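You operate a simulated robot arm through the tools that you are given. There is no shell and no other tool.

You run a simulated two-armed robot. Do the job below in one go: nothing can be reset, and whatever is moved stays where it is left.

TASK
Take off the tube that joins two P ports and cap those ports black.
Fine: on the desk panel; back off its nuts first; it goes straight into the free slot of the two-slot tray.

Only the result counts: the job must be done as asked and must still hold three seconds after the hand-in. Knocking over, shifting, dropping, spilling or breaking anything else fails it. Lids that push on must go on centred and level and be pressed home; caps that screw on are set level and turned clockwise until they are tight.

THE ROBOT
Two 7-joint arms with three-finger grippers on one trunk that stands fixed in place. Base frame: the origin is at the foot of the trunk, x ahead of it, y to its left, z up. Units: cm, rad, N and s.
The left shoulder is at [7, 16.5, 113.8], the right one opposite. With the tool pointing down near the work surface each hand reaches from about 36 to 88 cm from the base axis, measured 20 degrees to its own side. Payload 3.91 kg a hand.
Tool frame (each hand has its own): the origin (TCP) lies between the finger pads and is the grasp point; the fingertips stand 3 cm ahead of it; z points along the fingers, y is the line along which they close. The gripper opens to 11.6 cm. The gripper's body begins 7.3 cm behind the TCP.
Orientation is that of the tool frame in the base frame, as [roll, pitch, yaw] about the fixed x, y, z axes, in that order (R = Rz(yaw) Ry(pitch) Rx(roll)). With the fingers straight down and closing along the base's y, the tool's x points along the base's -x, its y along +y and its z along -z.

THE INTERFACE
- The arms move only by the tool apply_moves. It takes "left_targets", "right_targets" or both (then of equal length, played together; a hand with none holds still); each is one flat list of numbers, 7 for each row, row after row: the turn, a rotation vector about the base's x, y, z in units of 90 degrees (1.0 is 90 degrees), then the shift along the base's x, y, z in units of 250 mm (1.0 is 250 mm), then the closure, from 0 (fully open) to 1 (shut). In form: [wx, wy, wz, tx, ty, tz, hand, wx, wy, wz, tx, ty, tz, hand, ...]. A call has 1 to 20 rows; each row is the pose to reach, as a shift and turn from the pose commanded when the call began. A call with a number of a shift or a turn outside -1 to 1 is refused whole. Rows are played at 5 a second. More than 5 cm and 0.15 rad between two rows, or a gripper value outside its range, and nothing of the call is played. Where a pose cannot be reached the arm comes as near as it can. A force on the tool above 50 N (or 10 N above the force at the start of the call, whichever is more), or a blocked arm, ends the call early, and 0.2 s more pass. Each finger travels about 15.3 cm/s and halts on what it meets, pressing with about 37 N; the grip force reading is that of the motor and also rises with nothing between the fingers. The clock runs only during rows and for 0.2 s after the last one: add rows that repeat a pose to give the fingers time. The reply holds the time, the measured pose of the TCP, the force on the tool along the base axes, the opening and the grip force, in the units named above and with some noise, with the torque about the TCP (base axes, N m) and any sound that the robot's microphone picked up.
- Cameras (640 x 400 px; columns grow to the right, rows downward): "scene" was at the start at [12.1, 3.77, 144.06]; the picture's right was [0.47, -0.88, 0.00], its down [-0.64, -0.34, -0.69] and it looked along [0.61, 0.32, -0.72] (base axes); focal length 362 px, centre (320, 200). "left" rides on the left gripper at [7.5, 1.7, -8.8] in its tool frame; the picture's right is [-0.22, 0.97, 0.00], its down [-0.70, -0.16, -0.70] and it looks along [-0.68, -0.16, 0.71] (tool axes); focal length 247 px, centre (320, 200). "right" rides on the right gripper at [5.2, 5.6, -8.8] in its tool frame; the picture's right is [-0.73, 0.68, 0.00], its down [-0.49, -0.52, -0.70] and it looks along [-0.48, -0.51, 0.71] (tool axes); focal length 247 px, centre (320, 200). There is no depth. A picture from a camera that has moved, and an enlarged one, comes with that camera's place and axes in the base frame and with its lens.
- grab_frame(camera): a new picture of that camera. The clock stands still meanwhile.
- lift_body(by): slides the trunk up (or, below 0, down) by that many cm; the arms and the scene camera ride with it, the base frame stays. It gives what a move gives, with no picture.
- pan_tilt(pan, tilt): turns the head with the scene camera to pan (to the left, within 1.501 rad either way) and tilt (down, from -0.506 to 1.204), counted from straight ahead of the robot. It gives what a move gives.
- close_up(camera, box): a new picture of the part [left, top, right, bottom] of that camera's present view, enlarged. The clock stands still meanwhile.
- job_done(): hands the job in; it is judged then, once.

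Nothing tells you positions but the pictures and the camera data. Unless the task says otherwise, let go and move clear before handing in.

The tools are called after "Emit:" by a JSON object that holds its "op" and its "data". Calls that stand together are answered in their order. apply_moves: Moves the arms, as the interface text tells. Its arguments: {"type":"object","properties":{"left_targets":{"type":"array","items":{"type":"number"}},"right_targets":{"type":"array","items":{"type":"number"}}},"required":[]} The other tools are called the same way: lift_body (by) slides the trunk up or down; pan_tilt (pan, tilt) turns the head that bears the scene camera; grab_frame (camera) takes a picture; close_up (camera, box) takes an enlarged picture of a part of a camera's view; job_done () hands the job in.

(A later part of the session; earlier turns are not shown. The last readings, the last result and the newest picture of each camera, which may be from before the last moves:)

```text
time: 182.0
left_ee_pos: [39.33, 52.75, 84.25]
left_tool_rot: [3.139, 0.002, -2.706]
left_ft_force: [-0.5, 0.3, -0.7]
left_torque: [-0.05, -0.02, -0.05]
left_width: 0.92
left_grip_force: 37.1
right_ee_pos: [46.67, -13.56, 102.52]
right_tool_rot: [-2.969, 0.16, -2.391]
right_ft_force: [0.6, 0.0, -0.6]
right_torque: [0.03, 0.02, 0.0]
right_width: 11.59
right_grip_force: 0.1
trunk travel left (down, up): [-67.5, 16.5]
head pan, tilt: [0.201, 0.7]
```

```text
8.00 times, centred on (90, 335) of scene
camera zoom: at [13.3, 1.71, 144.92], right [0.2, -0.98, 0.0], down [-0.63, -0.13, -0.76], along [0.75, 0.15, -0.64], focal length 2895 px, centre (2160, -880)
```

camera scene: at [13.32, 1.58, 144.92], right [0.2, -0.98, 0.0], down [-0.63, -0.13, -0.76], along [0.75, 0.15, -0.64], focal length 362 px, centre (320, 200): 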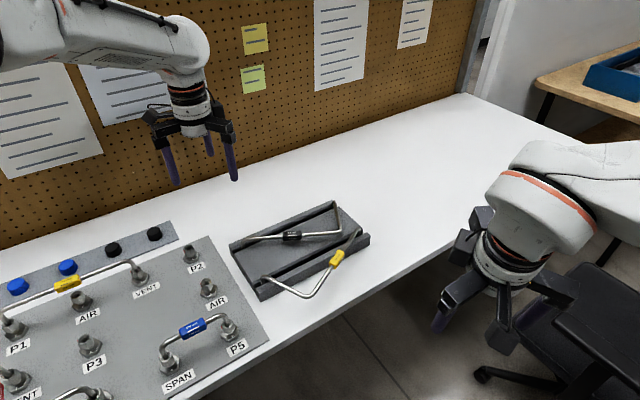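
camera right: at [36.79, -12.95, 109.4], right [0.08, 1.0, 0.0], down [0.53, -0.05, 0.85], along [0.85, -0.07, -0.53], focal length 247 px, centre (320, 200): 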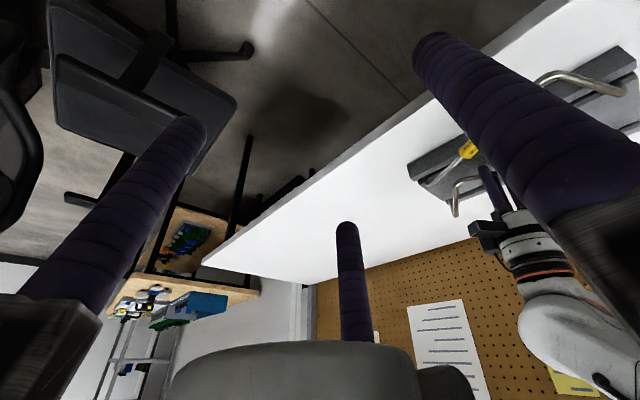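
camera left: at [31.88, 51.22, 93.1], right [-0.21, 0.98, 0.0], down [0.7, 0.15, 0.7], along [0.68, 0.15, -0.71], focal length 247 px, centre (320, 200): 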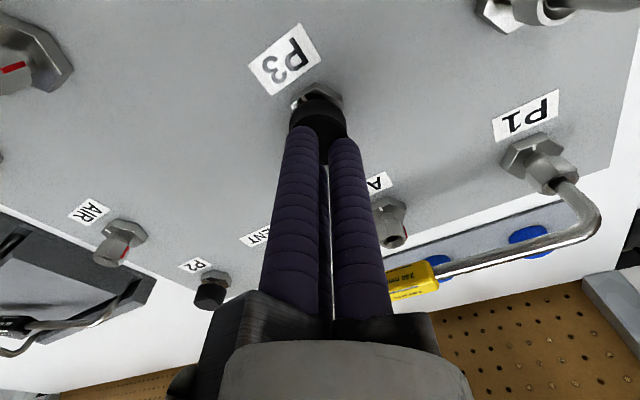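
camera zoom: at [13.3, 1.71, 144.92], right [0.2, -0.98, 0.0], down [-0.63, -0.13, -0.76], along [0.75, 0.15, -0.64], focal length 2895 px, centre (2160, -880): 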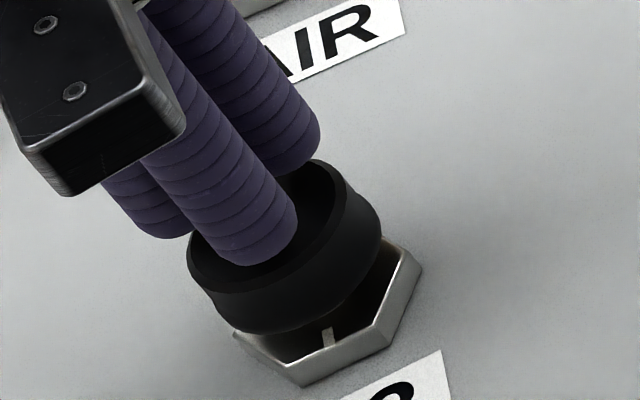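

Emit:
{"op": "apply_moves", "data": {"left_targets": [0, 0, 0, 0, 0, -0.006, 1, 0, 0, 0, 0, 0, -0.012, 1, 0, 0, 0, 0, 0, -0.018, 1, 0, 0, 0, 0, 0, -0.022, 1, 0, 0, 0, 0, 0, -0.022, 1]}}

Emit:
{"op": "apply_moves", "data": {"left_targets": [0, 0, 0, 0, 0, -0.005, 1, 0, 0, 0, 0, 0, -0.01, 1, 0, 0, 0, 0, 0, -0.014, 1, 0, 0, 0, 0, 0, -0.014, 1]}}

Emit:
{"op": "close_up", "data": {"camera": "scene", "box": [60, 310, 120, 360]}}

```text
time: 183.2
left_ee_pos: [39.34, 52.81, 83.73]
left_tool_rot: [3.137, 0.005, -2.705]
left_ft_force: [-0.2, -1.4, 3.3]
left_torque: [-0.02, 0.02, 0.0]
left_width: 0.92
left_grip_force: 37.0
right_ee_pos: [46.54, -13.51, 102.54]
right_tool_rot: [-2.969, 0.16, -2.392]
right_ft_force: [0.2, 0.0, 0.3]
right_torque: [0.01, 0.01, 0.0]
right_width: 11.6
right_grip_force: 0.2
trunk travel left (down, up): [-67.5, 16.5]
head pan, tilt: [0.201, 0.7]
```

```text
time: 184.2
left_ee_pos: [39.4, 52.92, 83.61]
left_tool_rot: [3.135, 0.01, -2.707]
left_ft_force: [1.3, 5.2, 31.7]
left_torque: [0.11, -0.04, 0.01]
left_width: 0.91
left_grip_force: 36.6
right_ee_pos: [46.45, -13.72, 102.63]
right_tool_rot: [-2.971, 0.162, -2.391]
right_ft_force: [0.1, 0.9, -0.2]
right_torque: [0.02, 0.0, 0.0]
right_width: 11.61
right_grip_force: 0.1
trunk travel left (down, up): [-67.5, 16.5]
head pan, tilt: [0.201, 0.7]
```

```text
8.00 times, centred on (90, 335) of scene
camera zoom: at [13.09, 1.47, 144.97], right [0.2, -0.98, 0.0], down [-0.63, -0.13, -0.77], along [0.75, 0.15, -0.64], focal length 2895 px, centre (2160, -880)
```

zoom: 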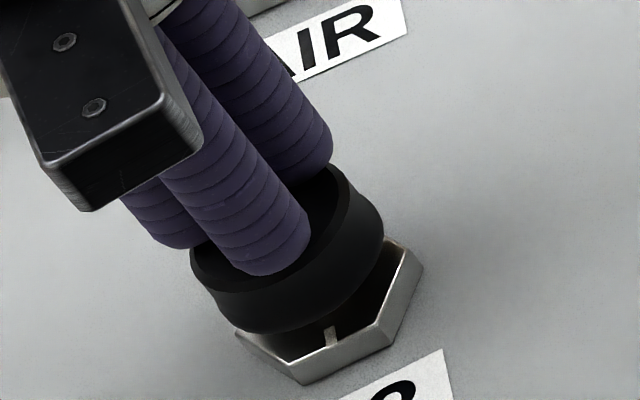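

Emit:
{"op": "apply_moves", "data": {"left_targets": [0, 0, 0, 0, -0.003, -0.003, 1, 0, 0, 0, 0, -0.005, -0.006, 1, 0, 0, 0, 0, -0.005, -0.006, 1, 0, 0, 0, 0, -0.005, -0.006, 1]}}

Emit:
{"op": "close_up", "data": {"camera": "scene", "box": [60, 310, 120, 360]}}

```text
time: 185.2
left_ee_pos: [39.31, 52.93, 83.66]
left_tool_rot: [3.134, 0.008, -2.706]
left_ft_force: [3.6, 18.0, 46.4]
left_torque: [0.49, -0.11, -0.05]
left_width: 0.94
left_grip_force: 36.6
right_ee_pos: [46.42, -13.69, 102.69]
right_tool_rot: [-2.969, 0.162, -2.391]
right_ft_force: [0.3, -0.3, 0.1]
right_torque: [-0.01, 0.0, -0.02]
right_width: 11.57
right_grip_force: 0.1
trunk travel left (down, up): [-67.5, 16.5]
head pan, tilt: [0.201, 0.7]
```

```text
8.00 times, centred on (90, 335) of scene
camera zoom: at [12.99, 1.51, 144.97], right [0.2, -0.98, 0.0], down [-0.63, -0.13, -0.77], along [0.75, 0.15, -0.64], focal length 2895 px, centre (2160, -880)
```

zoom: 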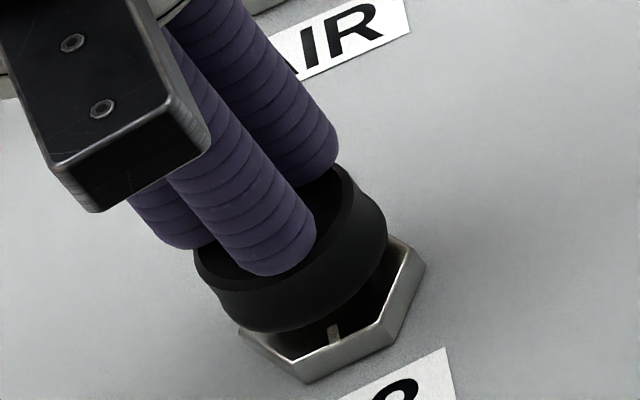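

The cap doesn't sink further at 46 N, so it's seated on its nut; P2's ended lower because turning it also ran it down until tight. I'll do the same here: hand to the counter-clockwise end, regrip, turn clockwise.

Emit:
{"op": "apply_moves", "data": {"left_targets": [0, 0, 0, 0, -0.002, 0.02, 1, 0, 0, 0, 0, -0.004, 0.1, 1, 0, 0, 0, 0, -0.004, 0.22, 0.8, 0, 0, 0, 0, -0.004, 0.34, 0.6, 0, 0, 0.09, 0, -0.004, 0.4, 0.4, 0, 0, 0.18, 0, -0.004, 0.4, 0.4, 0, 0, 0.27, 0, -0.004, 0.4, 0.4, 0, 0, 0.36, 0, -0.004, 0.4, 0.4, 0, 0, 0.45, 0, -0.004, 0.4, 0.4, 0, 0, 0.54, 0, -0.004, 0.4, 0.4, 0, 0, 0.63, 0, -0.004, 0.4, 0.4, 0, 0, 0.72, 0, -0.004, 0.4, 0.4, 0, 0, 0.76, 0, -0.004, 0.4, 0.4, 0, 0, 0.76, 0, -0.004, 0.4, 0.4, 0, 0, 0.76, 0, -0.004, 0.4, 0.4]}}

Emit:
{"op": "close_up", "data": {"camera": "left", "box": [270, 30, 370, 120]}}

Emit:
{"op": "close_up", "data": {"camera": "scene", "box": [60, 310, 120, 360]}}

```text
time: 188.4
left_ee_pos: [39.41, 52.67, 93.32]
left_tool_rot: [3.137, 0.001, -1.511]
left_ft_force: [0.7, 0.2, 0.5]
left_torque: [-0.01, 0.03, 0.02]
left_width: 6.95
left_grip_force: 0.0
right_ee_pos: [46.69, -13.56, 102.48]
right_tool_rot: [-2.97, 0.16, -2.391]
right_ft_force: [-0.7, -0.2, -0.1]
right_torque: [-0.01, 0.0, 0.02]
right_width: 11.59
right_grip_force: 0.1
trunk travel left (down, up): [-67.5, 16.5]
head pan, tilt: [0.201, 0.7]
```

```text
4.44 times, centred on (320, 75) of left
camera zoom: at [38.16, 45.1, 102.07], right [-0.99, 0.17, 0.0], down [0.12, 0.7, 0.7], along [0.11, 0.69, -0.71], focal length 1098 px, centre (320, 756)
```

zoom: 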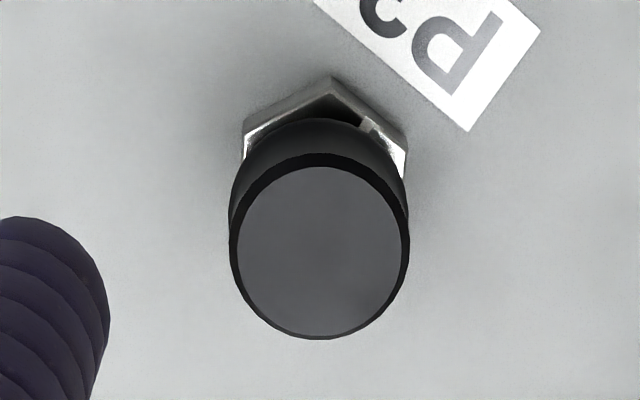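

```text
8.00 times, centred on (90, 335) of scene
camera zoom: at [13.3, 1.7, 144.92], right [0.2, -0.98, 0.0], down [-0.63, -0.13, -0.76], along [0.75, 0.15, -0.64], focal length 2895 px, centre (2160, -880)
```

zoom: 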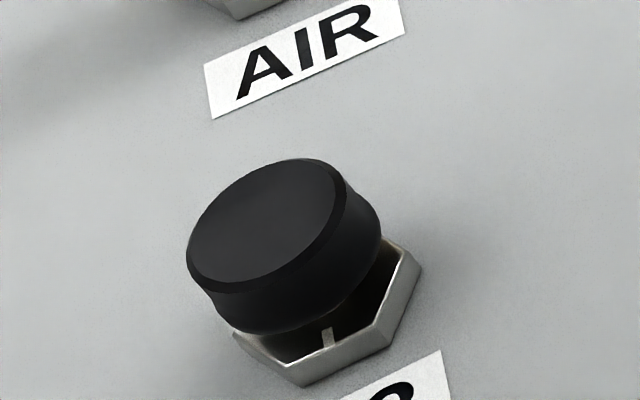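

Emit:
{"op": "apply_moves", "data": {"left_targets": [0, 0, 0, -0.003, 0, -0.12, 0.4, 0, 0, 0, -0.003, 0, -0.26, 0.4, 0, 0, 0, -0.003, 0, -0.38, 0.45, 0, 0, 0, -0.003, 0, -0.45, 0.5, 0, 0, 0, -0.003, 0, -0.469, 0.5, 0, 0, 0, -0.003, 0, -0.469, 0.5, 0, 0, 0, -0.003, 0, -0.469, 0.6, 0, 0, 0, -0.003, 0, -0.469, 0.66, 0, 0, 0, -0.003, 0, -0.469, 0.72, 0, 0, 0, -0.003, 0, -0.469, 0.9, 0, 0, 0, -0.003, 0, -0.469, 0.9]}}

Emit:
{"op": "close_up", "data": {"camera": "left", "box": [260, 80, 390, 210]}}

Emit:
{"op": "close_up", "data": {"camera": "scene", "box": [60, 310, 120, 360]}}

```text
time: 190.8
left_ee_pos: [39.24, 52.66, 81.5]
left_tool_rot: [3.138, 0.003, -1.511]
left_ft_force: [4.2, 7.8, 3.8]
left_torque: [0.09, -0.02, 0.0]
left_width: 3.34
left_grip_force: 36.7
right_ee_pos: [46.63, -13.53, 102.51]
right_tool_rot: [-2.971, 0.159, -2.39]
right_ft_force: [-0.4, -0.1, -0.3]
right_torque: [-0.02, 0.0, 0.02]
right_width: 11.59
right_grip_force: 0.0
trunk travel left (down, up): [-67.5, 16.5]
head pan, tilt: [0.201, 0.7]
```

```text
3.08 times, centred on (325, 145) of left
camera zoom: at [38.1, 45.11, 90.36], right [-0.99, 0.17, 0.0], down [0.12, 0.7, 0.7], along [0.11, 0.69, -0.71], focal length 760 px, centre (305, 369)
```

zoom: 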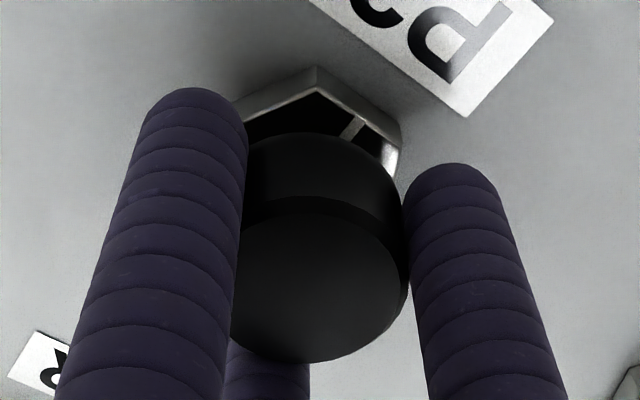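

```text
8.00 times, centred on (90, 335) of scene
camera zoom: at [13.33, 1.79, 144.92], right [0.2, -0.98, 0.0], down [-0.63, -0.13, -0.76], along [0.75, 0.15, -0.64], focal length 2895 px, centre (2160, -880)
```

zoom: 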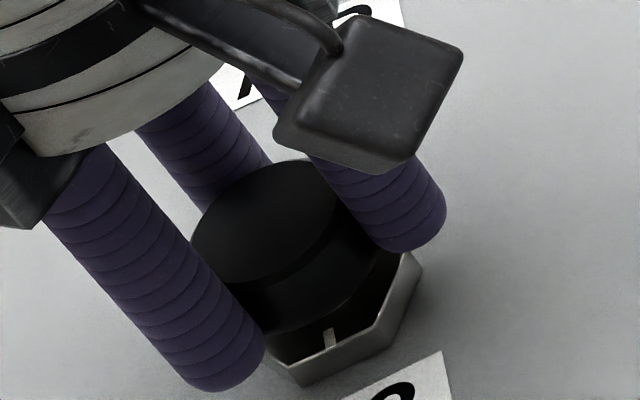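

Gripped level. Turning clockwise with a light push, reading torque in stages.

Emit:
{"op": "apply_moves", "data": {"left_targets": [0, 0, -0.07, 0.001, -0.003, -0.003, 0.95, 0, 0, -0.14, 0.001, -0.003, -0.004, 0.95, 0, 0, -0.21, 0.001, -0.003, -0.004, 0.95, 0, 0, -0.28, 0.001, -0.003, -0.004, 0.95, 0, 0, -0.28, 0.001, -0.003, -0.004, 0.95]}}

Emit:
{"op": "apply_moves", "data": {"left_targets": [0, 0, -0.07, 0, 0, 0, 0.95, 0, 0, -0.14, 0, 0, -0.001, 0.95, 0, 0, -0.21, 0, 0, -0.002, 0.95, 0, 0, -0.28, 0, 0, -0.003, 0.95, 0, 0, -0.28, 0, 0, -0.003, 0.95]}}

Emit:
{"op": "close_up", "data": {"camera": "left", "box": [260, 80, 390, 210]}}

```text
time: 192.0
left_ee_pos: [39.3, 52.79, 81.29]
left_tool_rot: [3.138, 0.003, -1.953]
left_ft_force: [2.6, 21.7, 11.2]
left_torque: [0.2, 0.0, 0.61]
left_width: 3.33
left_grip_force: 37.1
right_ee_pos: [46.58, -13.53, 102.64]
right_tool_rot: [-2.968, 0.158, -2.393]
right_ft_force: [0.9, 0.4, -1.0]
right_torque: [-0.01, -0.03, 0.0]
right_width: 11.61
right_grip_force: 0.1
trunk travel left (down, up): [-67.5, 16.5]
head pan, tilt: [0.201, 0.7]
```

```text
time: 193.2
left_ee_pos: [39.23, 52.54, 81.23]
left_tool_rot: [3.137, 0.003, -2.392]
left_ft_force: [2.5, 20.0, 9.1]
left_torque: [0.17, -0.06, 0.48]
left_width: 3.36
left_grip_force: 37.3
right_ee_pos: [46.57, -13.48, 102.6]
right_tool_rot: [-2.97, 0.159, -2.39]
right_ft_force: [-0.2, 0.0, 0.7]
right_torque: [-0.02, 0.03, -0.02]
right_width: 11.6
right_grip_force: 0.1
trunk travel left (down, up): [-67.5, 16.5]
head pan, tilt: [0.201, 0.7]
```

```text
3.08 times, centred on (325, 145) of left
camera zoom: at [32.66, 48.81, 90.1], right [-0.5, 0.87, 0.0], down [0.62, 0.35, 0.7], along [0.61, 0.35, -0.71], focal length 760 px, centre (305, 369)
```

zoom: 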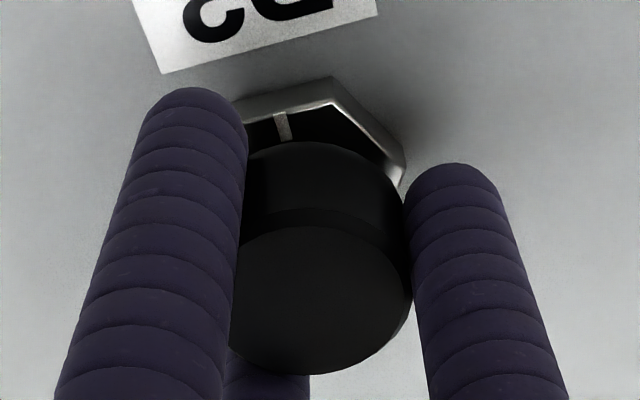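

A side load of 20 N has crept in; I shift to relieve it and go on turning.

Emit:
{"op": "apply_moves", "data": {"left_targets": [0, 0, 0, 0, 0.006, 0, 0.95, 0, 0, 0, 0, 0.012, 0, 0.95, 0, 0, -0.06, 0, 0.012, 0, 0.95, 0, 0, -0.12, 0, 0.012, 0, 0.95, 0, 0, -0.18, 0, 0.012, 0, 0.95, 0, 0, -0.18, 0, 0.012, 0, 0.95]}}

Emit:
{"op": "apply_moves", "data": {"left_targets": [0, 0, -0.06, 0, 0, -0.002, 0.95, 0, 0, -0.12, 0, 0, -0.004, 0.95, 0, 0, -0.18, 0, 0, -0.005, 0.95, 0, 0, -0.24, 0, 0, -0.006, 0.95, 0, 0, -0.24, 0, 0, -0.006, 0.95]}}

Emit:
{"op": "close_up", "data": {"camera": "left", "box": [260, 80, 390, 210]}}

Emit:
{"op": "close_up", "data": {"camera": "scene", "box": [60, 310, 120, 360]}}

```text
time: 194.6
left_ee_pos: [39.35, 52.8, 81.34]
left_tool_rot: [3.139, 0.002, -2.675]
left_ft_force: [4.0, 3.0, 0.8]
left_torque: [0.03, -0.02, 0.72]
left_width: 3.35
left_grip_force: 37.3
right_ee_pos: [46.79, -13.59, 102.44]
right_tool_rot: [-2.971, 0.159, -2.391]
right_ft_force: [-0.3, -0.5, -0.6]
right_torque: [-0.02, 0.02, 0.02]
right_width: 11.6
right_grip_force: 0.0
trunk travel left (down, up): [-67.5, 16.5]
head pan, tilt: [0.201, 0.7]
```

```text
time: 195.8
left_ee_pos: [39.31, 52.78, 81.14]
left_tool_rot: [3.138, 0.0, -3.054]
left_ft_force: [5.2, -7.5, 4.1]
left_torque: [-0.11, -0.11, 0.65]
left_width: 3.34
left_grip_force: 36.9
right_ee_pos: [46.76, -13.74, 102.53]
right_tool_rot: [-2.97, 0.159, -2.391]
right_ft_force: [0.1, -0.1, -0.6]
right_torque: [0.02, -0.01, 0.01]
right_width: 11.59
right_grip_force: 0.1
trunk travel left (down, up): [-67.5, 16.5]
head pan, tilt: [0.201, 0.7]
```

```text
3.08 times, centred on (325, 145) of left
camera zoom: at [31.7, 53.74, 90.04], right [0.14, 0.99, 0.0], down [0.71, -0.1, 0.7], along [0.69, -0.09, -0.71], focal length 760 px, centre (305, 369)
```

zoom: 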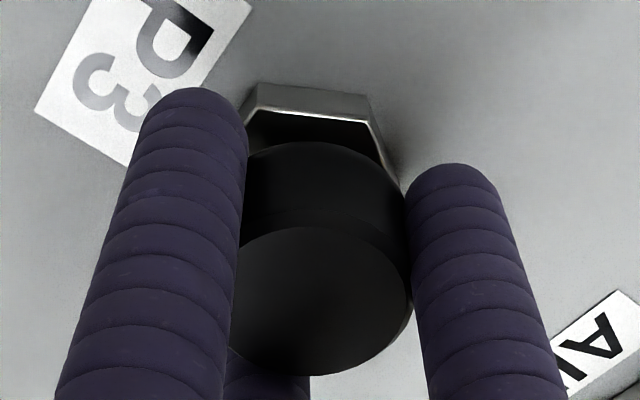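

```text
8.00 times, centred on (90, 335) of scene
camera zoom: at [13.34, 1.56, 144.92], right [0.2, -0.98, 0.0], down [-0.63, -0.13, -0.76], along [0.75, 0.15, -0.64], focal length 2895 px, centre (2160, -880)
```

zoom: 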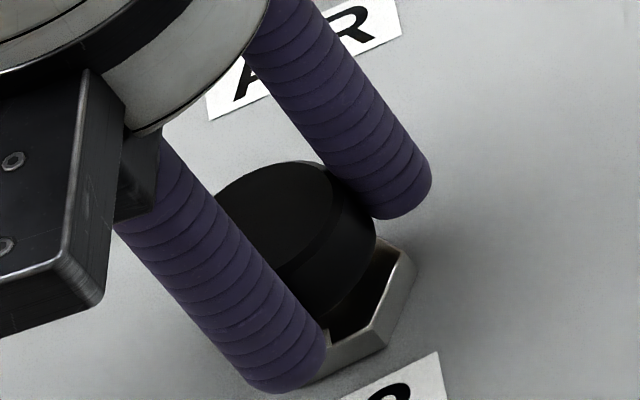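

Torque stays near 0.7 but the cap hasn't come down like P2's did; there it dropped after the load was taken off and it turned freely. I'll try the same: lift slightly, turn, then press lightly while turning.

Emit:
{"op": "apply_moves", "data": {"left_targets": [0, 0, 0, 0, -0.001, 0.006, 0.95, 0, 0, 0, 0, -0.002, 0.012, 0.95, 0, 0, -0.05, 0, -0.002, 0.012, 0.95, 0, 0, -0.1, 0, -0.002, 0.012, 0.95, 0, 0, -0.1, 0, -0.002, 0.012, 0.95]}}

Emit:
{"op": "close_up", "data": {"camera": "left", "box": [260, 80, 390, 210]}}

Emit:
{"op": "close_up", "data": {"camera": "scene", "box": [60, 310, 120, 360]}}

```text
time: 197.0
left_ee_pos: [39.14, 52.88, 81.54]
left_tool_rot: [3.138, 0.001, 3.073]
left_ft_force: [0.2, -6.8, -0.1]
left_torque: [-0.11, -0.02, -0.02]
left_width: 3.34
left_grip_force: 36.9
right_ee_pos: [46.49, -13.66, 102.59]
right_tool_rot: [-2.971, 0.16, -2.39]
right_ft_force: [-0.2, 0.3, -0.5]
right_torque: [-0.03, 0.03, 0.04]
right_width: 11.62
right_grip_force: 0.1
trunk travel left (down, up): [-67.5, 16.5]
head pan, tilt: [0.201, 0.7]
```

```text
3.08 times, centred on (325, 145) of left
camera zoom: at [31.93, 55.0, 90.35], right [0.29, 0.96, 0.0], down [0.68, -0.21, 0.7], along [0.67, -0.2, -0.71], focal length 760 px, centre (305, 369)
```

zoom: 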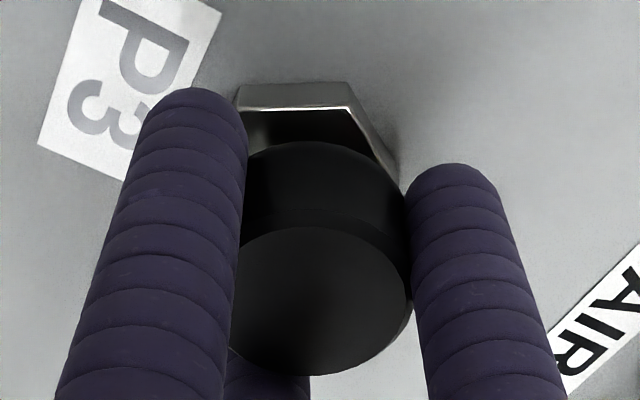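

```text
8.00 times, centred on (90, 335) of scene
camera zoom: at [13.3, 1.62, 144.92], right [0.2, -0.98, 0.0], down [-0.63, -0.13, -0.76], along [0.75, 0.15, -0.64], focal length 2895 px, centre (2160, -880)
```

zoom: 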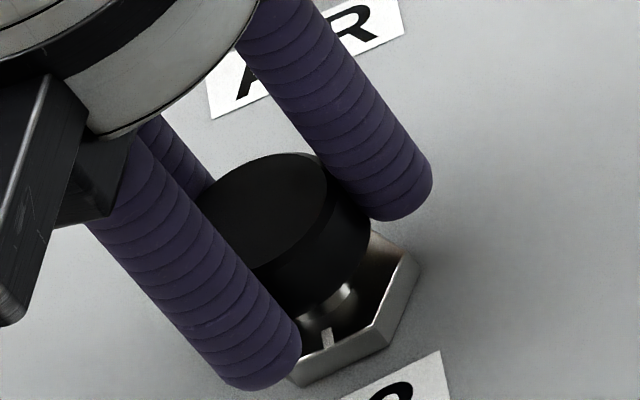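

The cap lifted freely, so it was not engaged yet. Now lowering it lightly while turning clockwise, so the thread can catch.

Emit:
{"op": "apply_moves", "data": {"left_targets": [0, 0, -0.05, 0, -0.003, -0.002, 0.95, 0, 0, -0.1, 0, -0.003, -0.005, 0.95, 0, 0, -0.15, 0, -0.003, -0.008, 0.95, 0, 0, -0.2, 0, -0.003, -0.011, 0.95, 0, 0, -0.25, 0, -0.003, -0.014, 0.95, 0, 0, -0.3, 0, -0.003, -0.017, 0.95, 0, 0, -0.35, 0, -0.003, -0.02, 0.95, 0, 0, -0.35, 0, -0.003, -0.02, 0.95]}}

Emit:
{"op": "close_up", "data": {"camera": "left", "box": [260, 80, 390, 210]}}

Emit:
{"op": "close_up", "data": {"camera": "scene", "box": [60, 310, 120, 360]}}

```text
time: 198.8
left_ee_pos: [39.32, 52.67, 81.21]
left_tool_rot: [3.134, 0.004, 2.523]
left_ft_force: [2.6, 2.7, 16.0]
left_torque: [0.0, -0.04, 0.6]
left_width: 3.33
left_grip_force: 36.9
right_ee_pos: [46.66, -13.76, 102.56]
right_tool_rot: [-2.971, 0.159, -2.391]
right_ft_force: [0.4, -1.3, 0.0]
right_torque: [0.0, 0.03, 0.02]
right_width: 11.59
right_grip_force: 0.1
trunk travel left (down, up): [-67.5, 16.5]
head pan, tilt: [0.201, 0.7]
```

```text
3.08 times, centred on (325, 145) of left
camera zoom: at [34.13, 58.47, 89.99], right [0.75, 0.67, 0.01], down [0.47, -0.54, 0.7], along [0.47, -0.52, -0.71], focal length 760 px, centre (305, 369)
```

zoom: 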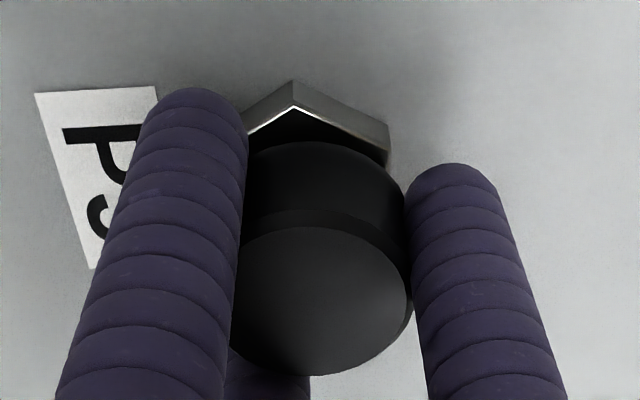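

```text
8.00 times, centred on (90, 335) of scene
camera zoom: at [13.22, 1.59, 144.95], right [0.2, -0.98, 0.0], down [-0.63, -0.13, -0.77], along [0.75, 0.15, -0.64], focal length 2895 px, centre (2160, -880)
```

zoom: 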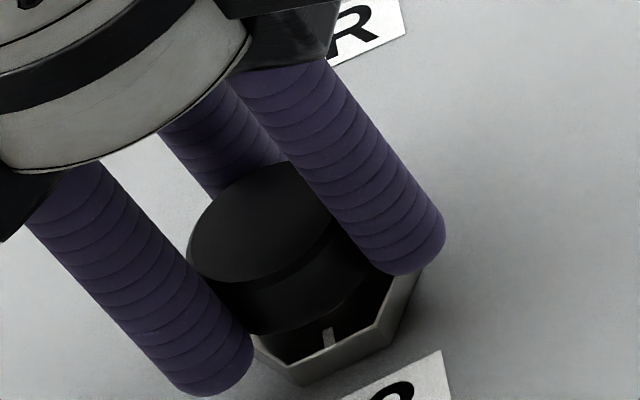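

Something is still unclear: does the nut turn under the cap or not? I'll lift the gripped cap off by a few cm and look at P3's nut.

Emit:
{"op": "apply_moves", "data": {"left_targets": [0, 0, 0.03, 0, 0, 0.01, 0.95, 0, 0, 0.03, 0, 0, 0.04, 0.95, 0, 0, 0.03, 0, 0, 0.08, 0.95, 0, 0, 0.03, 0, 0, 0.14, 0.95, 0, 0, 0.03, 0, 0, 0.2, 0.95, 0, 0, 0.03, 0, 0, 0.2, 0.95]}}

Emit:
{"op": "close_up", "data": {"camera": "left", "box": [260, 50, 390, 210]}}

Emit:
{"op": "close_up", "data": {"camera": "scene", "box": [60, 300, 130, 360]}}

```text
time: 200.2
left_ee_pos: [39.33, 52.7, 85.88]
left_tool_rot: [3.137, 0.002, 2.57]
left_ft_force: [0.1, 0.4, -0.4]
left_torque: [-0.01, 0.01, 0.0]
left_width: 3.34
left_grip_force: 36.9
right_ee_pos: [46.79, -13.57, 102.51]
right_tool_rot: [-2.971, 0.158, -2.392]
right_ft_force: [0.1, 0.4, -0.1]
right_torque: [0.0, -0.02, -0.02]
right_width: 11.6
right_grip_force: 0.1
trunk travel left (down, up): [-67.5, 16.5]
head pan, tilt: [0.201, 0.7]
```

```text
2.50 times, centred on (325, 130) of left
camera zoom: at [33.92, 58.22, 94.79], right [0.71, 0.7, 0.0], down [0.5, -0.51, 0.7], along [0.49, -0.5, -0.71], focal length 617 px, centre (308, 375)
```

zoom: 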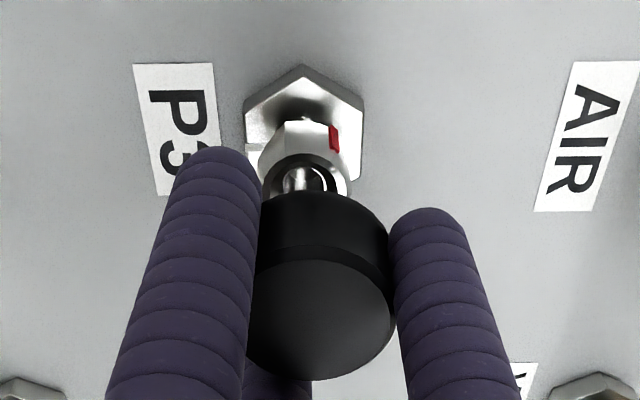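

```text
6.67 times, centred on (95, 330) of scene
camera zoom: at [13.35, 1.76, 144.91], right [0.2, -0.98, 0.0], down [-0.63, -0.13, -0.76], along [0.75, 0.15, -0.64], focal length 2413 px, centre (1820, -667)
```

zoom: 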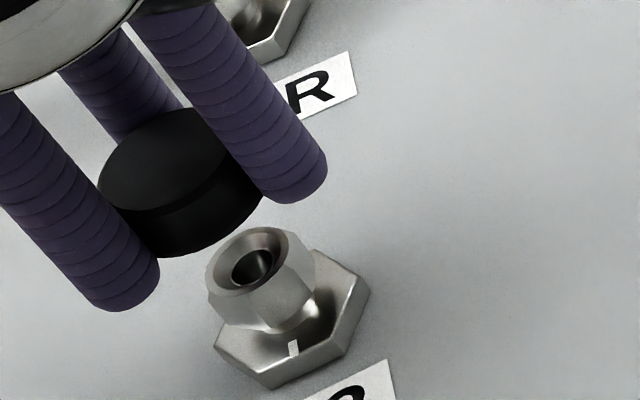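

P3's nut is still fully backed off and the cap simply lifted off: it had not caught. I'll turn the hand (with the cap, in the air) back counter-clockwise, then set it down very lightly and turn clockwise with almost no load.

Emit:
{"op": "apply_moves", "data": {"left_targets": [0, 0, 0.09, 0, 0, 0, 0.95, 0, 0, 0.18, 0, 0, 0, 0.95, 0, 0, 0.27, 0, 0, 0, 0.95, 0, 0, 0.36, 0, 0, 0, 0.95, 0, 0, 0.45, 0, 0, 0, 0.95, 0, 0, 0.54, 0, 0, 0, 0.95, 0, 0, 0.63, 0, 0, 0, 0.95, 0, 0, 0.72, 0, 0, 0, 0.95, 0, 0, 0.81, 0, 0, 0, 0.95, 0, 0, 0.9, 0, 0, 0, 0.95, 0, 0, 0.98, 0, 0, 0, 0.95]}}

Emit:
{"op": "apply_moves", "data": {"left_targets": [0, 0, 0.09, 0, 0, 0, 0.95, 0, 0, 0.18, 0, 0, 0, 0.95, 0, 0, 0.27, 0, 0, 0, 0.95, 0, 0, 0.35, 0, 0, 0, 0.95, 0, 0, 0.35, 0, 0, 0, 0.95, 0, 0, 0.35, 0, 0, 0, 0.95]}}

Emit:
{"op": "grab_frame", "data": {"camera": "left"}}

Emit:
{"op": "close_up", "data": {"camera": "left", "box": [260, 50, 390, 210]}}

Emit:
{"op": "close_up", "data": {"camera": "scene", "box": [60, 300, 130, 360]}}

```text
time: 202.6
left_ee_pos: [39.27, 52.78, 85.99]
left_tool_rot: [3.138, 0.001, -2.169]
left_ft_force: [0.1, -0.6, 0.2]
left_torque: [0.02, 0.01, 0.04]
left_width: 3.35
left_grip_force: 37.2
right_ee_pos: [46.77, -13.56, 102.52]
right_tool_rot: [-2.971, 0.159, -2.392]
right_ft_force: [0.2, -0.2, 0.0]
right_torque: [0.0, -0.04, -0.01]
right_width: 11.59
right_grip_force: 0.0
trunk travel left (down, up): [-67.5, 16.5]
head pan, tilt: [0.201, 0.7]
```

```text
time: 204.0
left_ee_pos: [39.15, 52.81, 85.98]
left_tool_rot: [3.136, 0.001, -1.621]
left_ft_force: [0.1, 0.5, -0.1]
left_torque: [-0.06, 0.01, 0.01]
left_width: 3.37
left_grip_force: 37.0
right_ee_pos: [46.76, -13.65, 102.51]
right_tool_rot: [-2.972, 0.159, -2.391]
right_ft_force: [1.0, 0.3, 0.1]
right_torque: [-0.01, 0.02, 0.01]
right_width: 11.6
right_grip_force: 0.1
trunk travel left (down, up): [-67.5, 16.5]
head pan, tilt: [0.201, 0.7]
```

```text
taken
camera left: at [37.19, 45.32, 94.85], right [-0.96, 0.27, 0.0], down [0.2, 0.69, 0.7], along [0.19, 0.68, -0.71], focal length 247 px, centre (320, 200)
```

left: 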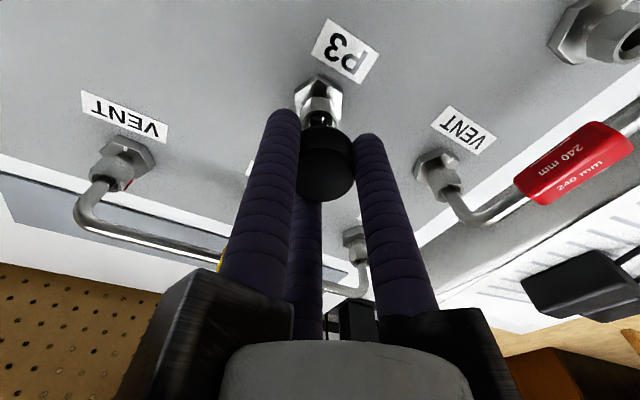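

```text
2.50 times, centred on (325, 130) of left
camera zoom: at [37.19, 45.32, 94.85], right [-0.96, 0.27, 0.0], down [0.2, 0.69, 0.7], along [0.19, 0.68, -0.71], focal length 617 px, centre (308, 375)
```

zoom: 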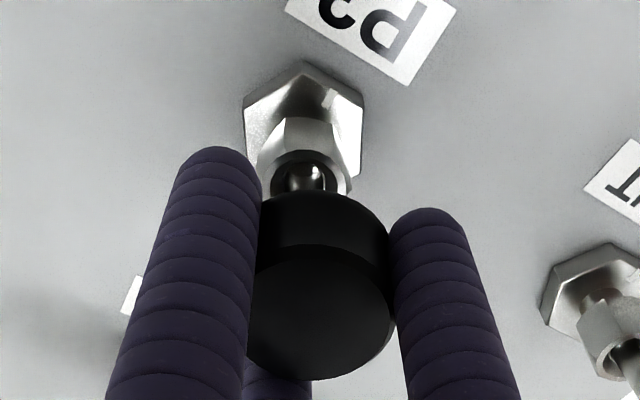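

```text
6.67 times, centred on (95, 330) of scene
camera zoom: at [13.31, 1.7, 144.92], right [0.2, -0.98, 0.0], down [-0.63, -0.13, -0.76], along [0.75, 0.15, -0.64], focal length 2413 px, centre (1820, -667)
```

zoom: 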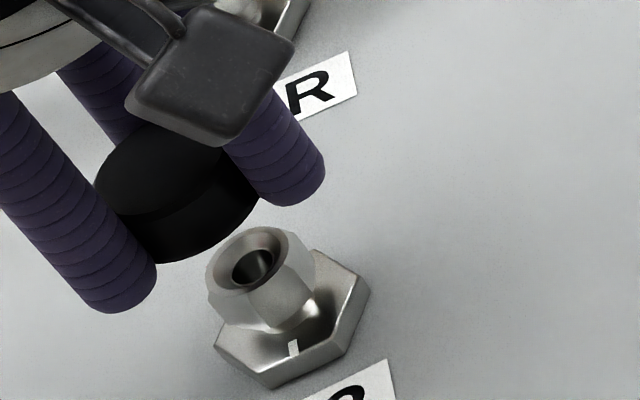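

Emit:
{"op": "apply_moves", "data": {"left_targets": [0, 0, 0, 0.002, -0.002, -0.06, 0.95, 0, 0, 0, 0.002, -0.002, -0.12, 0.95, 0, 0, 0, 0.002, -0.002, -0.16, 0.95, 0, 0, 0, 0.002, -0.002, -0.178, 0.95, 0, 0, 0, 0.002, -0.002, -0.178, 0.95]}}

Emit:
{"op": "apply_moves", "data": {"left_targets": [0, 0, -0.06, 0, 0, -0.003, 0.95, 0, 0, -0.12, 0, 0, -0.006, 0.95, 0, 0, -0.18, 0, 0, -0.009, 0.95, 0, 0, -0.24, 0, 0, -0.011, 0.95, 0, 0, -0.24, 0, 0, -0.011, 0.95]}}

Emit:
{"op": "close_up", "data": {"camera": "left", "box": [260, 80, 390, 210]}}

```text
time: 205.2
left_ee_pos: [39.44, 52.76, 81.48]
left_tool_rot: [3.138, 0.004, -1.623]
left_ft_force: [1.0, -0.3, -0.2]
left_torque: [-0.02, 0.03, 0.01]
left_width: 3.34
left_grip_force: 37.1
right_ee_pos: [46.68, -13.54, 102.43]
right_tool_rot: [-2.972, 0.158, -2.392]
right_ft_force: [0.7, 0.5, 0.2]
right_torque: [-0.01, 0.0, -0.05]
right_width: 11.6
right_grip_force: 0.1
trunk travel left (down, up): [-67.5, 16.5]
head pan, tilt: [0.201, 0.7]
```

```text
time: 206.4
left_ee_pos: [39.4, 52.64, 81.36]
left_tool_rot: [3.138, 0.005, -2.002]
left_ft_force: [0.0, -0.6, 1.0]
left_torque: [0.01, 0.01, 0.01]
left_width: 3.33
left_grip_force: 37.0
right_ee_pos: [46.71, -13.63, 102.59]
right_tool_rot: [-2.97, 0.158, -2.39]
right_ft_force: [0.1, 0.8, 0.2]
right_torque: [-0.02, 0.02, 0.01]
right_width: 11.58
right_grip_force: 0.1
trunk travel left (down, up): [-67.5, 16.5]
head pan, tilt: [0.201, 0.7]
```

```text
3.08 times, centred on (325, 145) of left
camera zoom: at [34.79, 46.56, 90.16], right [-0.79, 0.61, 0.0], down [0.44, 0.56, 0.7], along [0.43, 0.56, -0.71], focal length 760 px, centre (305, 369)
```

zoom: 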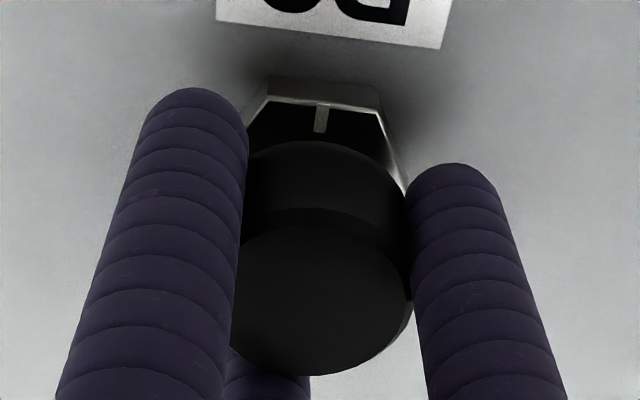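

Free turning at 1 N. Continuing clockwise with minimal load.

Emit:
{"op": "apply_moves", "data": {"left_targets": [0, 0, -0.07, 0, 0, -0.001, 0.95, 0, 0, -0.14, 0, 0, -0.002, 0.95, 0, 0, -0.21, 0, 0, -0.003, 0.95, 0, 0, -0.28, 0, 0, -0.004, 0.95, 0, 0, -0.28, 0, 0, -0.004, 0.95]}}

Emit:
{"op": "apply_moves", "data": {"left_targets": [0, 0, -0.07, 0, 0, -0.001, 0.95, 0, 0, -0.14, 0, 0, -0.002, 0.95, 0, 0, -0.21, 0, 0, -0.003, 0.95, 0, 0, -0.28, 0, 0, -0.004, 0.95, 0, 0, -0.28, 0, 0, -0.004, 0.95]}}

Emit:
{"op": "close_up", "data": {"camera": "left", "box": [260, 80, 390, 210]}}

Emit:
{"op": "close_up", "data": {"camera": "scene", "box": [60, 310, 120, 360]}}

```text
time: 207.6
left_ee_pos: [39.3, 52.72, 81.21]
left_tool_rot: [3.137, 0.004, -2.44]
left_ft_force: [-0.2, 0.1, 2.2]
left_torque: [0.05, -0.01, -0.01]
left_width: 3.33
left_grip_force: 36.7
right_ee_pos: [46.58, -13.74, 102.6]
right_tool_rot: [-2.971, 0.158, -2.391]
right_ft_force: [-0.2, 0.4, -0.5]
right_torque: [-0.03, -0.01, -0.04]
right_width: 11.6
right_grip_force: 0.1
trunk travel left (down, up): [-67.5, 16.5]
head pan, tilt: [0.201, 0.7]
```

```text
time: 208.8
left_ee_pos: [39.29, 52.58, 81.13]
left_tool_rot: [3.139, 0.003, -2.879]
left_ft_force: [-2.0, -0.9, 8.9]
left_torque: [0.02, 0.01, 0.78]
left_width: 3.33
left_grip_force: 37.0
right_ee_pos: [46.58, -13.62, 102.6]
right_tool_rot: [-2.972, 0.161, -2.391]
right_ft_force: [0.1, -1.6, -0.7]
right_torque: [0.0, -0.02, 0.05]
right_width: 11.61
right_grip_force: 0.2
trunk travel left (down, up): [-67.5, 16.5]
head pan, tilt: [0.201, 0.7]
```

```text
3.08 times, centred on (325, 145) of left
camera zoom: at [31.64, 52.34, 89.97], right [-0.04, 1.0, 0.0], down [0.71, 0.02, 0.7], along [0.7, 0.03, -0.71], focal length 760 px, centre (305, 369)
```

zoom: 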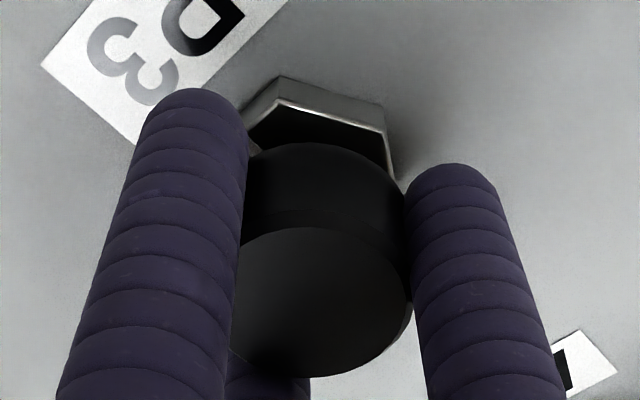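

```text
8.00 times, centred on (90, 335) of scene
camera zoom: at [13.21, 1.62, 144.93], right [0.2, -0.98, 0.0], down [-0.63, -0.13, -0.77], along [0.75, 0.15, -0.64], focal length 2895 px, centre (2160, -880)
```

zoom: 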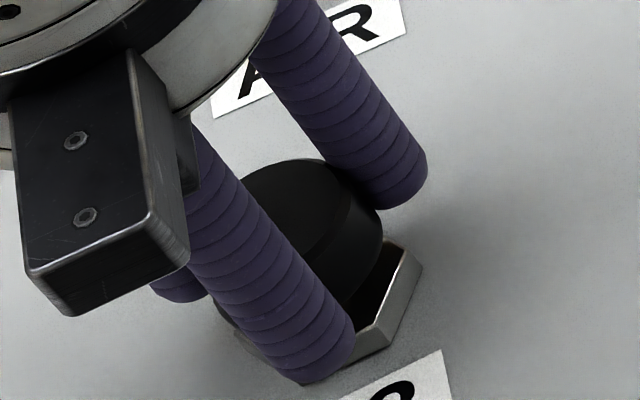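

Torque rose to 0.78 as soon as it seated. I'll test whether it is now retained: a small straight lift.

Emit:
{"op": "apply_moves", "data": {"left_targets": [0, 0, 0, 0, 0, 0.006, 0.95, 0, 0, 0, 0, 0, 0.012, 0.95, 0, 0, 0, 0, 0, 0.012, 0.95]}}

Emit:
{"op": "close_up", "data": {"camera": "left", "box": [260, 80, 390, 210]}}

Emit:
{"op": "close_up", "data": {"camera": "scene", "box": [60, 310, 120, 360]}}

```text
time: 209.6
left_ee_pos: [39.36, 52.7, 81.28]
left_tool_rot: [3.137, 0.001, -2.88]
left_ft_force: [-0.7, 0.1, 0.6]
left_torque: [-0.02, -0.01, 0.02]
left_width: 3.37
left_grip_force: 36.6
right_ee_pos: [46.64, -13.65, 102.53]
right_tool_rot: [-2.971, 0.159, -2.391]
right_ft_force: [-0.2, 0.7, -0.1]
right_torque: [-0.01, 0.0, 0.02]
right_width: 11.58
right_grip_force: 0.1
trunk travel left (down, up): [-67.5, 16.5]
head pan, tilt: [0.201, 0.7]
```

```text
3.08 times, centred on (325, 145) of left
camera zoom: at [31.72, 52.37, 90.2], right [-0.04, 1.0, 0.0], down [0.71, 0.02, 0.7], along [0.7, 0.03, -0.71], focal length 760 px, centre (305, 369)
```

zoom: 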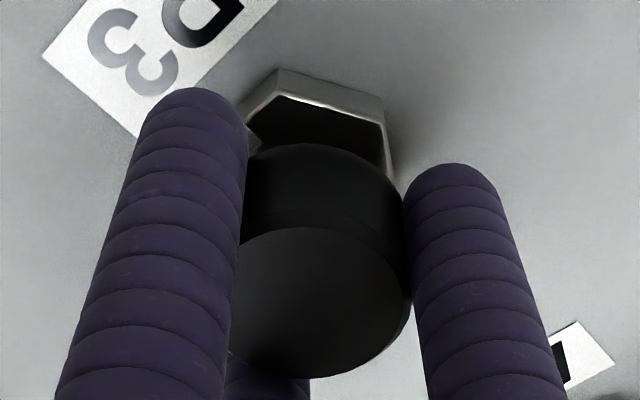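

```text
8.00 times, centred on (90, 335) of scene
camera zoom: at [13.32, 1.72, 144.92], right [0.2, -0.98, 0.0], down [-0.63, -0.13, -0.76], along [0.75, 0.15, -0.64], focal length 2895 px, centre (2160, -880)
```

zoom: 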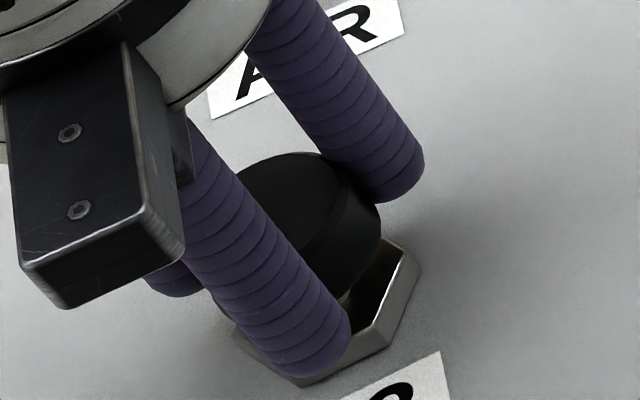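

No retention, and turning only resists when pressed. Before deciding, I want to know how P2's cap behaves. I'll seat this one again, let go, and test P2's cap with a gentle lift.

Emit:
{"op": "apply_moves", "data": {"left_targets": [0, 0, 0, 0, 0, -0.006, 0.95, 0, 0, 0, 0, 0, -0.012, 0.95, 0, 0, 0, 0, 0, -0.012, 0.8, 0, 0, 0, 0, 0, -0.012, 0.7, 0, 0, 0, 0, 0, -0.012, 0.6, 0, 0, 0, 0, 0, -0.012, 0.5, 0, 0, 0, 0, 0, 0.04, 0.5, 0, 0, 0, 0, 0, 0.15, 0.5, 0, 0, 0, 0, 0, 0.3, 0.5, 0, 0, 0, 0, 0, 0.46, 0.5, 0, 0, 0, 0, 0, 0.46, 0.5]}}

Emit:
{"op": "close_up", "data": {"camera": "left", "box": [270, 30, 370, 120]}}

Emit:
{"op": "close_up", "data": {"camera": "scene", "box": [60, 310, 120, 360]}}

Emit:
{"op": "close_up", "data": {"camera": "scene", "box": [165, 220, 225, 270]}}

```text
time: 212.0
left_ee_pos: [39.47, 52.77, 92.82]
left_tool_rot: [3.138, 0.001, -2.877]
left_ft_force: [0.2, 0.7, 0.4]
left_torque: [-0.03, 0.0, 0.0]
left_width: 5.8
left_grip_force: 0.1
right_ee_pos: [46.72, -13.56, 102.48]
right_tool_rot: [-2.972, 0.159, -2.392]
right_ft_force: [0.6, -0.1, -0.1]
right_torque: [0.01, 0.02, -0.01]
right_width: 11.61
right_grip_force: 0.1
trunk travel left (down, up): [-67.5, 16.5]
head pan, tilt: [0.201, 0.7]
```

```text
4.44 times, centred on (320, 75) of left
camera zoom: at [31.92, 52.35, 101.68], right [-0.04, 1.0, 0.0], down [0.71, 0.02, 0.7], along [0.7, 0.03, -0.71], focal length 1098 px, centre (320, 756)
```

zoom: 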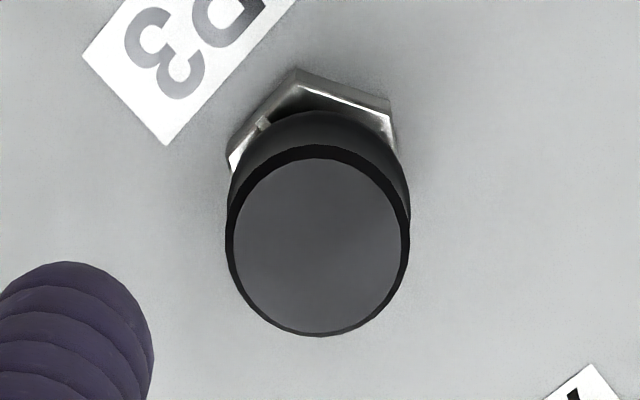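

```text
8.00 times, centred on (90, 335) of scene
camera zoom: at [13.38, 1.8, 144.91], right [0.2, -0.98, 0.0], down [-0.63, -0.13, -0.76], along [0.75, 0.15, -0.64], focal length 2895 px, centre (2160, -880)
```

zoom: 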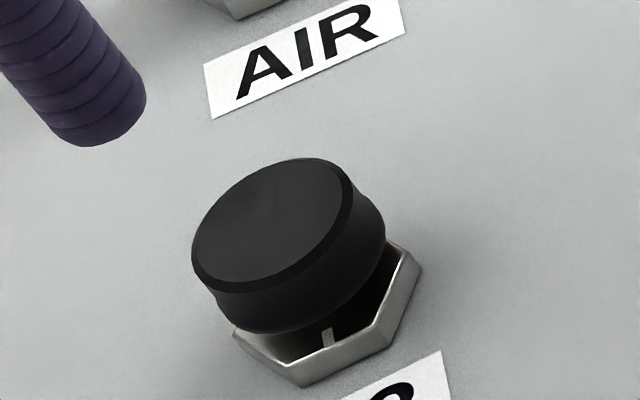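

```text
8.00 times, centred on (195, 245) of scene
camera zoom: at [13.38, 1.8, 144.91], right [0.2, -0.98, 0.0], down [-0.63, -0.13, -0.76], along [0.75, 0.15, -0.64], focal length 2895 px, centre (1320, -160)
```

zoom: 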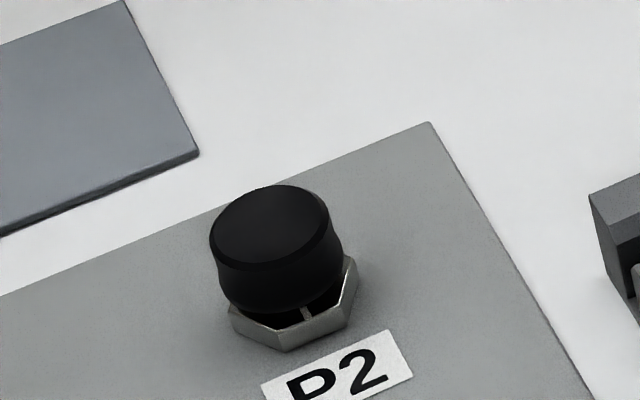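

P2's cap sits ~4–5 mm lower relative to its flange than P3's; so P3's still has to catch its thread, which needs clockwise turning at very light load. I'll go to the counter-clockwise end again and do a long, gentle clockwise search.

Emit:
{"op": "apply_moves", "data": {"left_targets": [0, 0, 0.09, 0, 0, 0, 0.5, 0, 0, 0.18, 0, 0, 0, 0.5, 0, 0, 0.27, 0, 0, 0, 0.5, 0, 0, 0.36, 0, 0, 0, 0.5, 0, 0, 0.45, 0, 0, 0, 0.5, 0, 0, 0.54, 0, 0, 0, 0.5, 0, 0, 0.63, 0, 0, 0, 0.5, 0, 0, 0.72, 0, 0, 0, 0.5, 0, 0, 0.81, 0, 0, 0, 0.5, 0, 0, 0.85, -0.002, 0, -0.1, 0.5, 0, 0, 0.85, -0.002, 0, -0.24, 0.5, 0, 0, 0.85, -0.002, 0, -0.36, 0.5, 0, 0, 0.85, -0.002, 0, -0.42, 0.5, 0, 0, 0.85, -0.002, 0, -0.448, 0.5, 0, 0, 0.85, -0.002, 0, -0.448, 0.5]}}

Emit:
{"op": "close_up", "data": {"camera": "left", "box": [260, 80, 390, 210]}}

```text
time: 215.2
left_ee_pos: [39.11, 52.77, 81.81]
left_tool_rot: [3.137, 0.002, -1.544]
left_ft_force: [-0.6, 0.9, -0.8]
left_torque: [-0.03, 0.0, -0.02]
left_width: 5.79
left_grip_force: 0.0
right_ee_pos: [46.58, -13.61, 102.49]
right_tool_rot: [-2.971, 0.159, -2.391]
right_ft_force: [-0.1, 0.1, -0.7]
right_torque: [0.01, -0.01, 0.0]
right_width: 11.59
right_grip_force: 0.0
trunk travel left (down, up): [-67.5, 16.5]
head pan, tilt: [0.201, 0.7]
```

```text
3.08 times, centred on (325, 145) of left
camera zoom: at [37.8, 45.22, 90.56], right [-0.98, 0.2, 0.0], down [0.14, 0.7, 0.7], along [0.14, 0.69, -0.71], focal length 760 px, centre (305, 369)
```

zoom: 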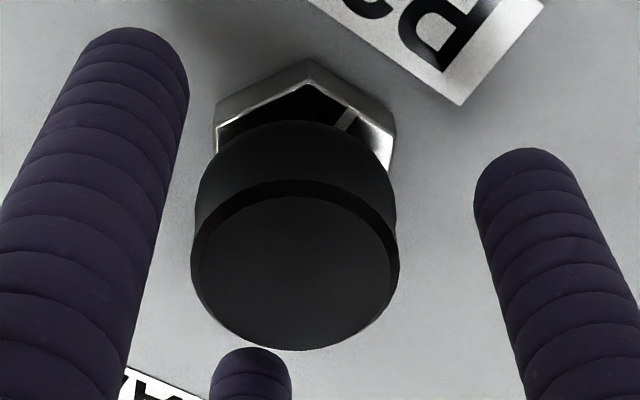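

Emit:
{"op": "apply_moves", "data": {"left_targets": [0, 0, 0, 0.001, -0.004, 0, 0.6, 0, 0, 0, 0.001, -0.004, 0, 0.66, 0, 0, 0, 0.001, -0.004, 0, 0.7, 0, 0, 0, 0.001, -0.004, 0, 0.9, 0, 0, 0, 0.001, -0.004, 0, 0.9]}}

Emit:
{"op": "apply_moves", "data": {"left_targets": [0, 0, -0.08, 0, 0, -0.001, 0.95, 0, 0, -0.16, 0, 0, -0.001, 0.95, 0, 0, -0.24, 0, 0, -0.001, 0.95, 0, 0, -0.32, 0, 0, -0.001, 0.95, 0, 0, -0.4, 0, 0, -0.001, 0.95, 0, 0, -0.4, 0, 0, -0.001, 0.95]}}

Emit:
{"op": "apply_moves", "data": {"left_targets": [0, 0, -0.08, 0, 0, 0, 0.95, 0, 0, -0.16, 0, 0, 0, 0.95, 0, 0, -0.24, 0, 0, 0, 0.95, 0, 0, -0.32, 0, 0, 0, 0.95, 0, 0, -0.4, 0, 0, 0, 0.95, 0, 0, -0.4, 0, 0, 0, 0.95]}}

Emit:
{"op": "close_up", "data": {"camera": "left", "box": [260, 80, 390, 210]}}

```text
time: 216.4
left_ee_pos: [39.23, 52.7, 81.69]
left_tool_rot: [3.138, 0.004, -1.543]
left_ft_force: [2.0, 3.6, 1.2]
left_torque: [0.05, -0.02, 0.0]
left_width: 3.36
left_grip_force: 37.2
right_ee_pos: [46.74, -13.46, 102.53]
right_tool_rot: [-2.971, 0.159, -2.391]
right_ft_force: [-0.2, 0.0, 0.1]
right_torque: [0.02, 0.0, 0.01]
right_width: 11.59
right_grip_force: 0.1
trunk travel left (down, up): [-67.5, 16.5]
head pan, tilt: [0.201, 0.7]
```

```text
time: 217.8
left_ee_pos: [39.41, 52.52, 81.63]
left_tool_rot: [3.138, 0.002, -2.175]
left_ft_force: [3.6, 4.5, 3.5]
left_torque: [0.09, -0.1, 0.66]
left_width: 3.39
left_grip_force: 37.0
right_ee_pos: [46.69, -13.61, 102.51]
right_tool_rot: [-2.97, 0.159, -2.391]
right_ft_force: [0.6, -0.2, -0.4]
right_torque: [-0.01, -0.02, 0.03]
right_width: 11.59
right_grip_force: 0.1
trunk travel left (down, up): [-67.5, 16.5]
head pan, tilt: [0.201, 0.7]
```

```text
time: 219.2
left_ee_pos: [39.35, 52.61, 81.54]
left_tool_rot: [3.139, 0.004, -2.803]
left_ft_force: [6.9, 5.7, 3.7]
left_torque: [0.14, -0.1, 1.04]
left_width: 3.37
left_grip_force: 37.0
right_ee_pos: [46.77, -13.62, 102.55]
right_tool_rot: [-2.97, 0.159, -2.392]
right_ft_force: [-0.6, -0.3, -0.2]
right_torque: [0.03, 0.01, 0.03]
right_width: 11.63
right_grip_force: 0.0
trunk travel left (down, up): [-67.5, 16.5]
head pan, tilt: [0.201, 0.7]
```

```text
3.08 times, centred on (325, 145) of left
camera zoom: at [31.82, 51.74, 90.43], right [-0.11, 0.99, 0.0], down [0.71, 0.08, 0.7], along [0.7, 0.08, -0.71], focal length 760 px, centre (305, 369)
```

zoom: 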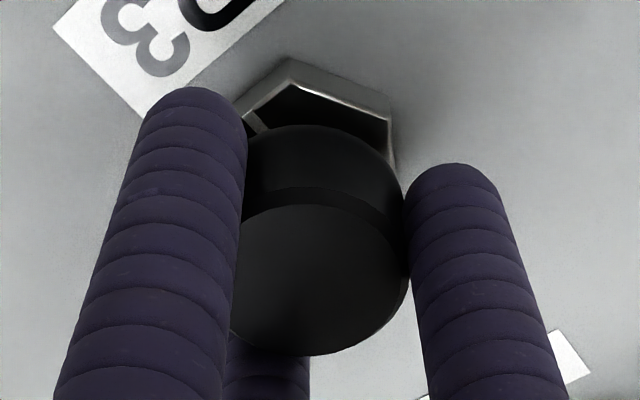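

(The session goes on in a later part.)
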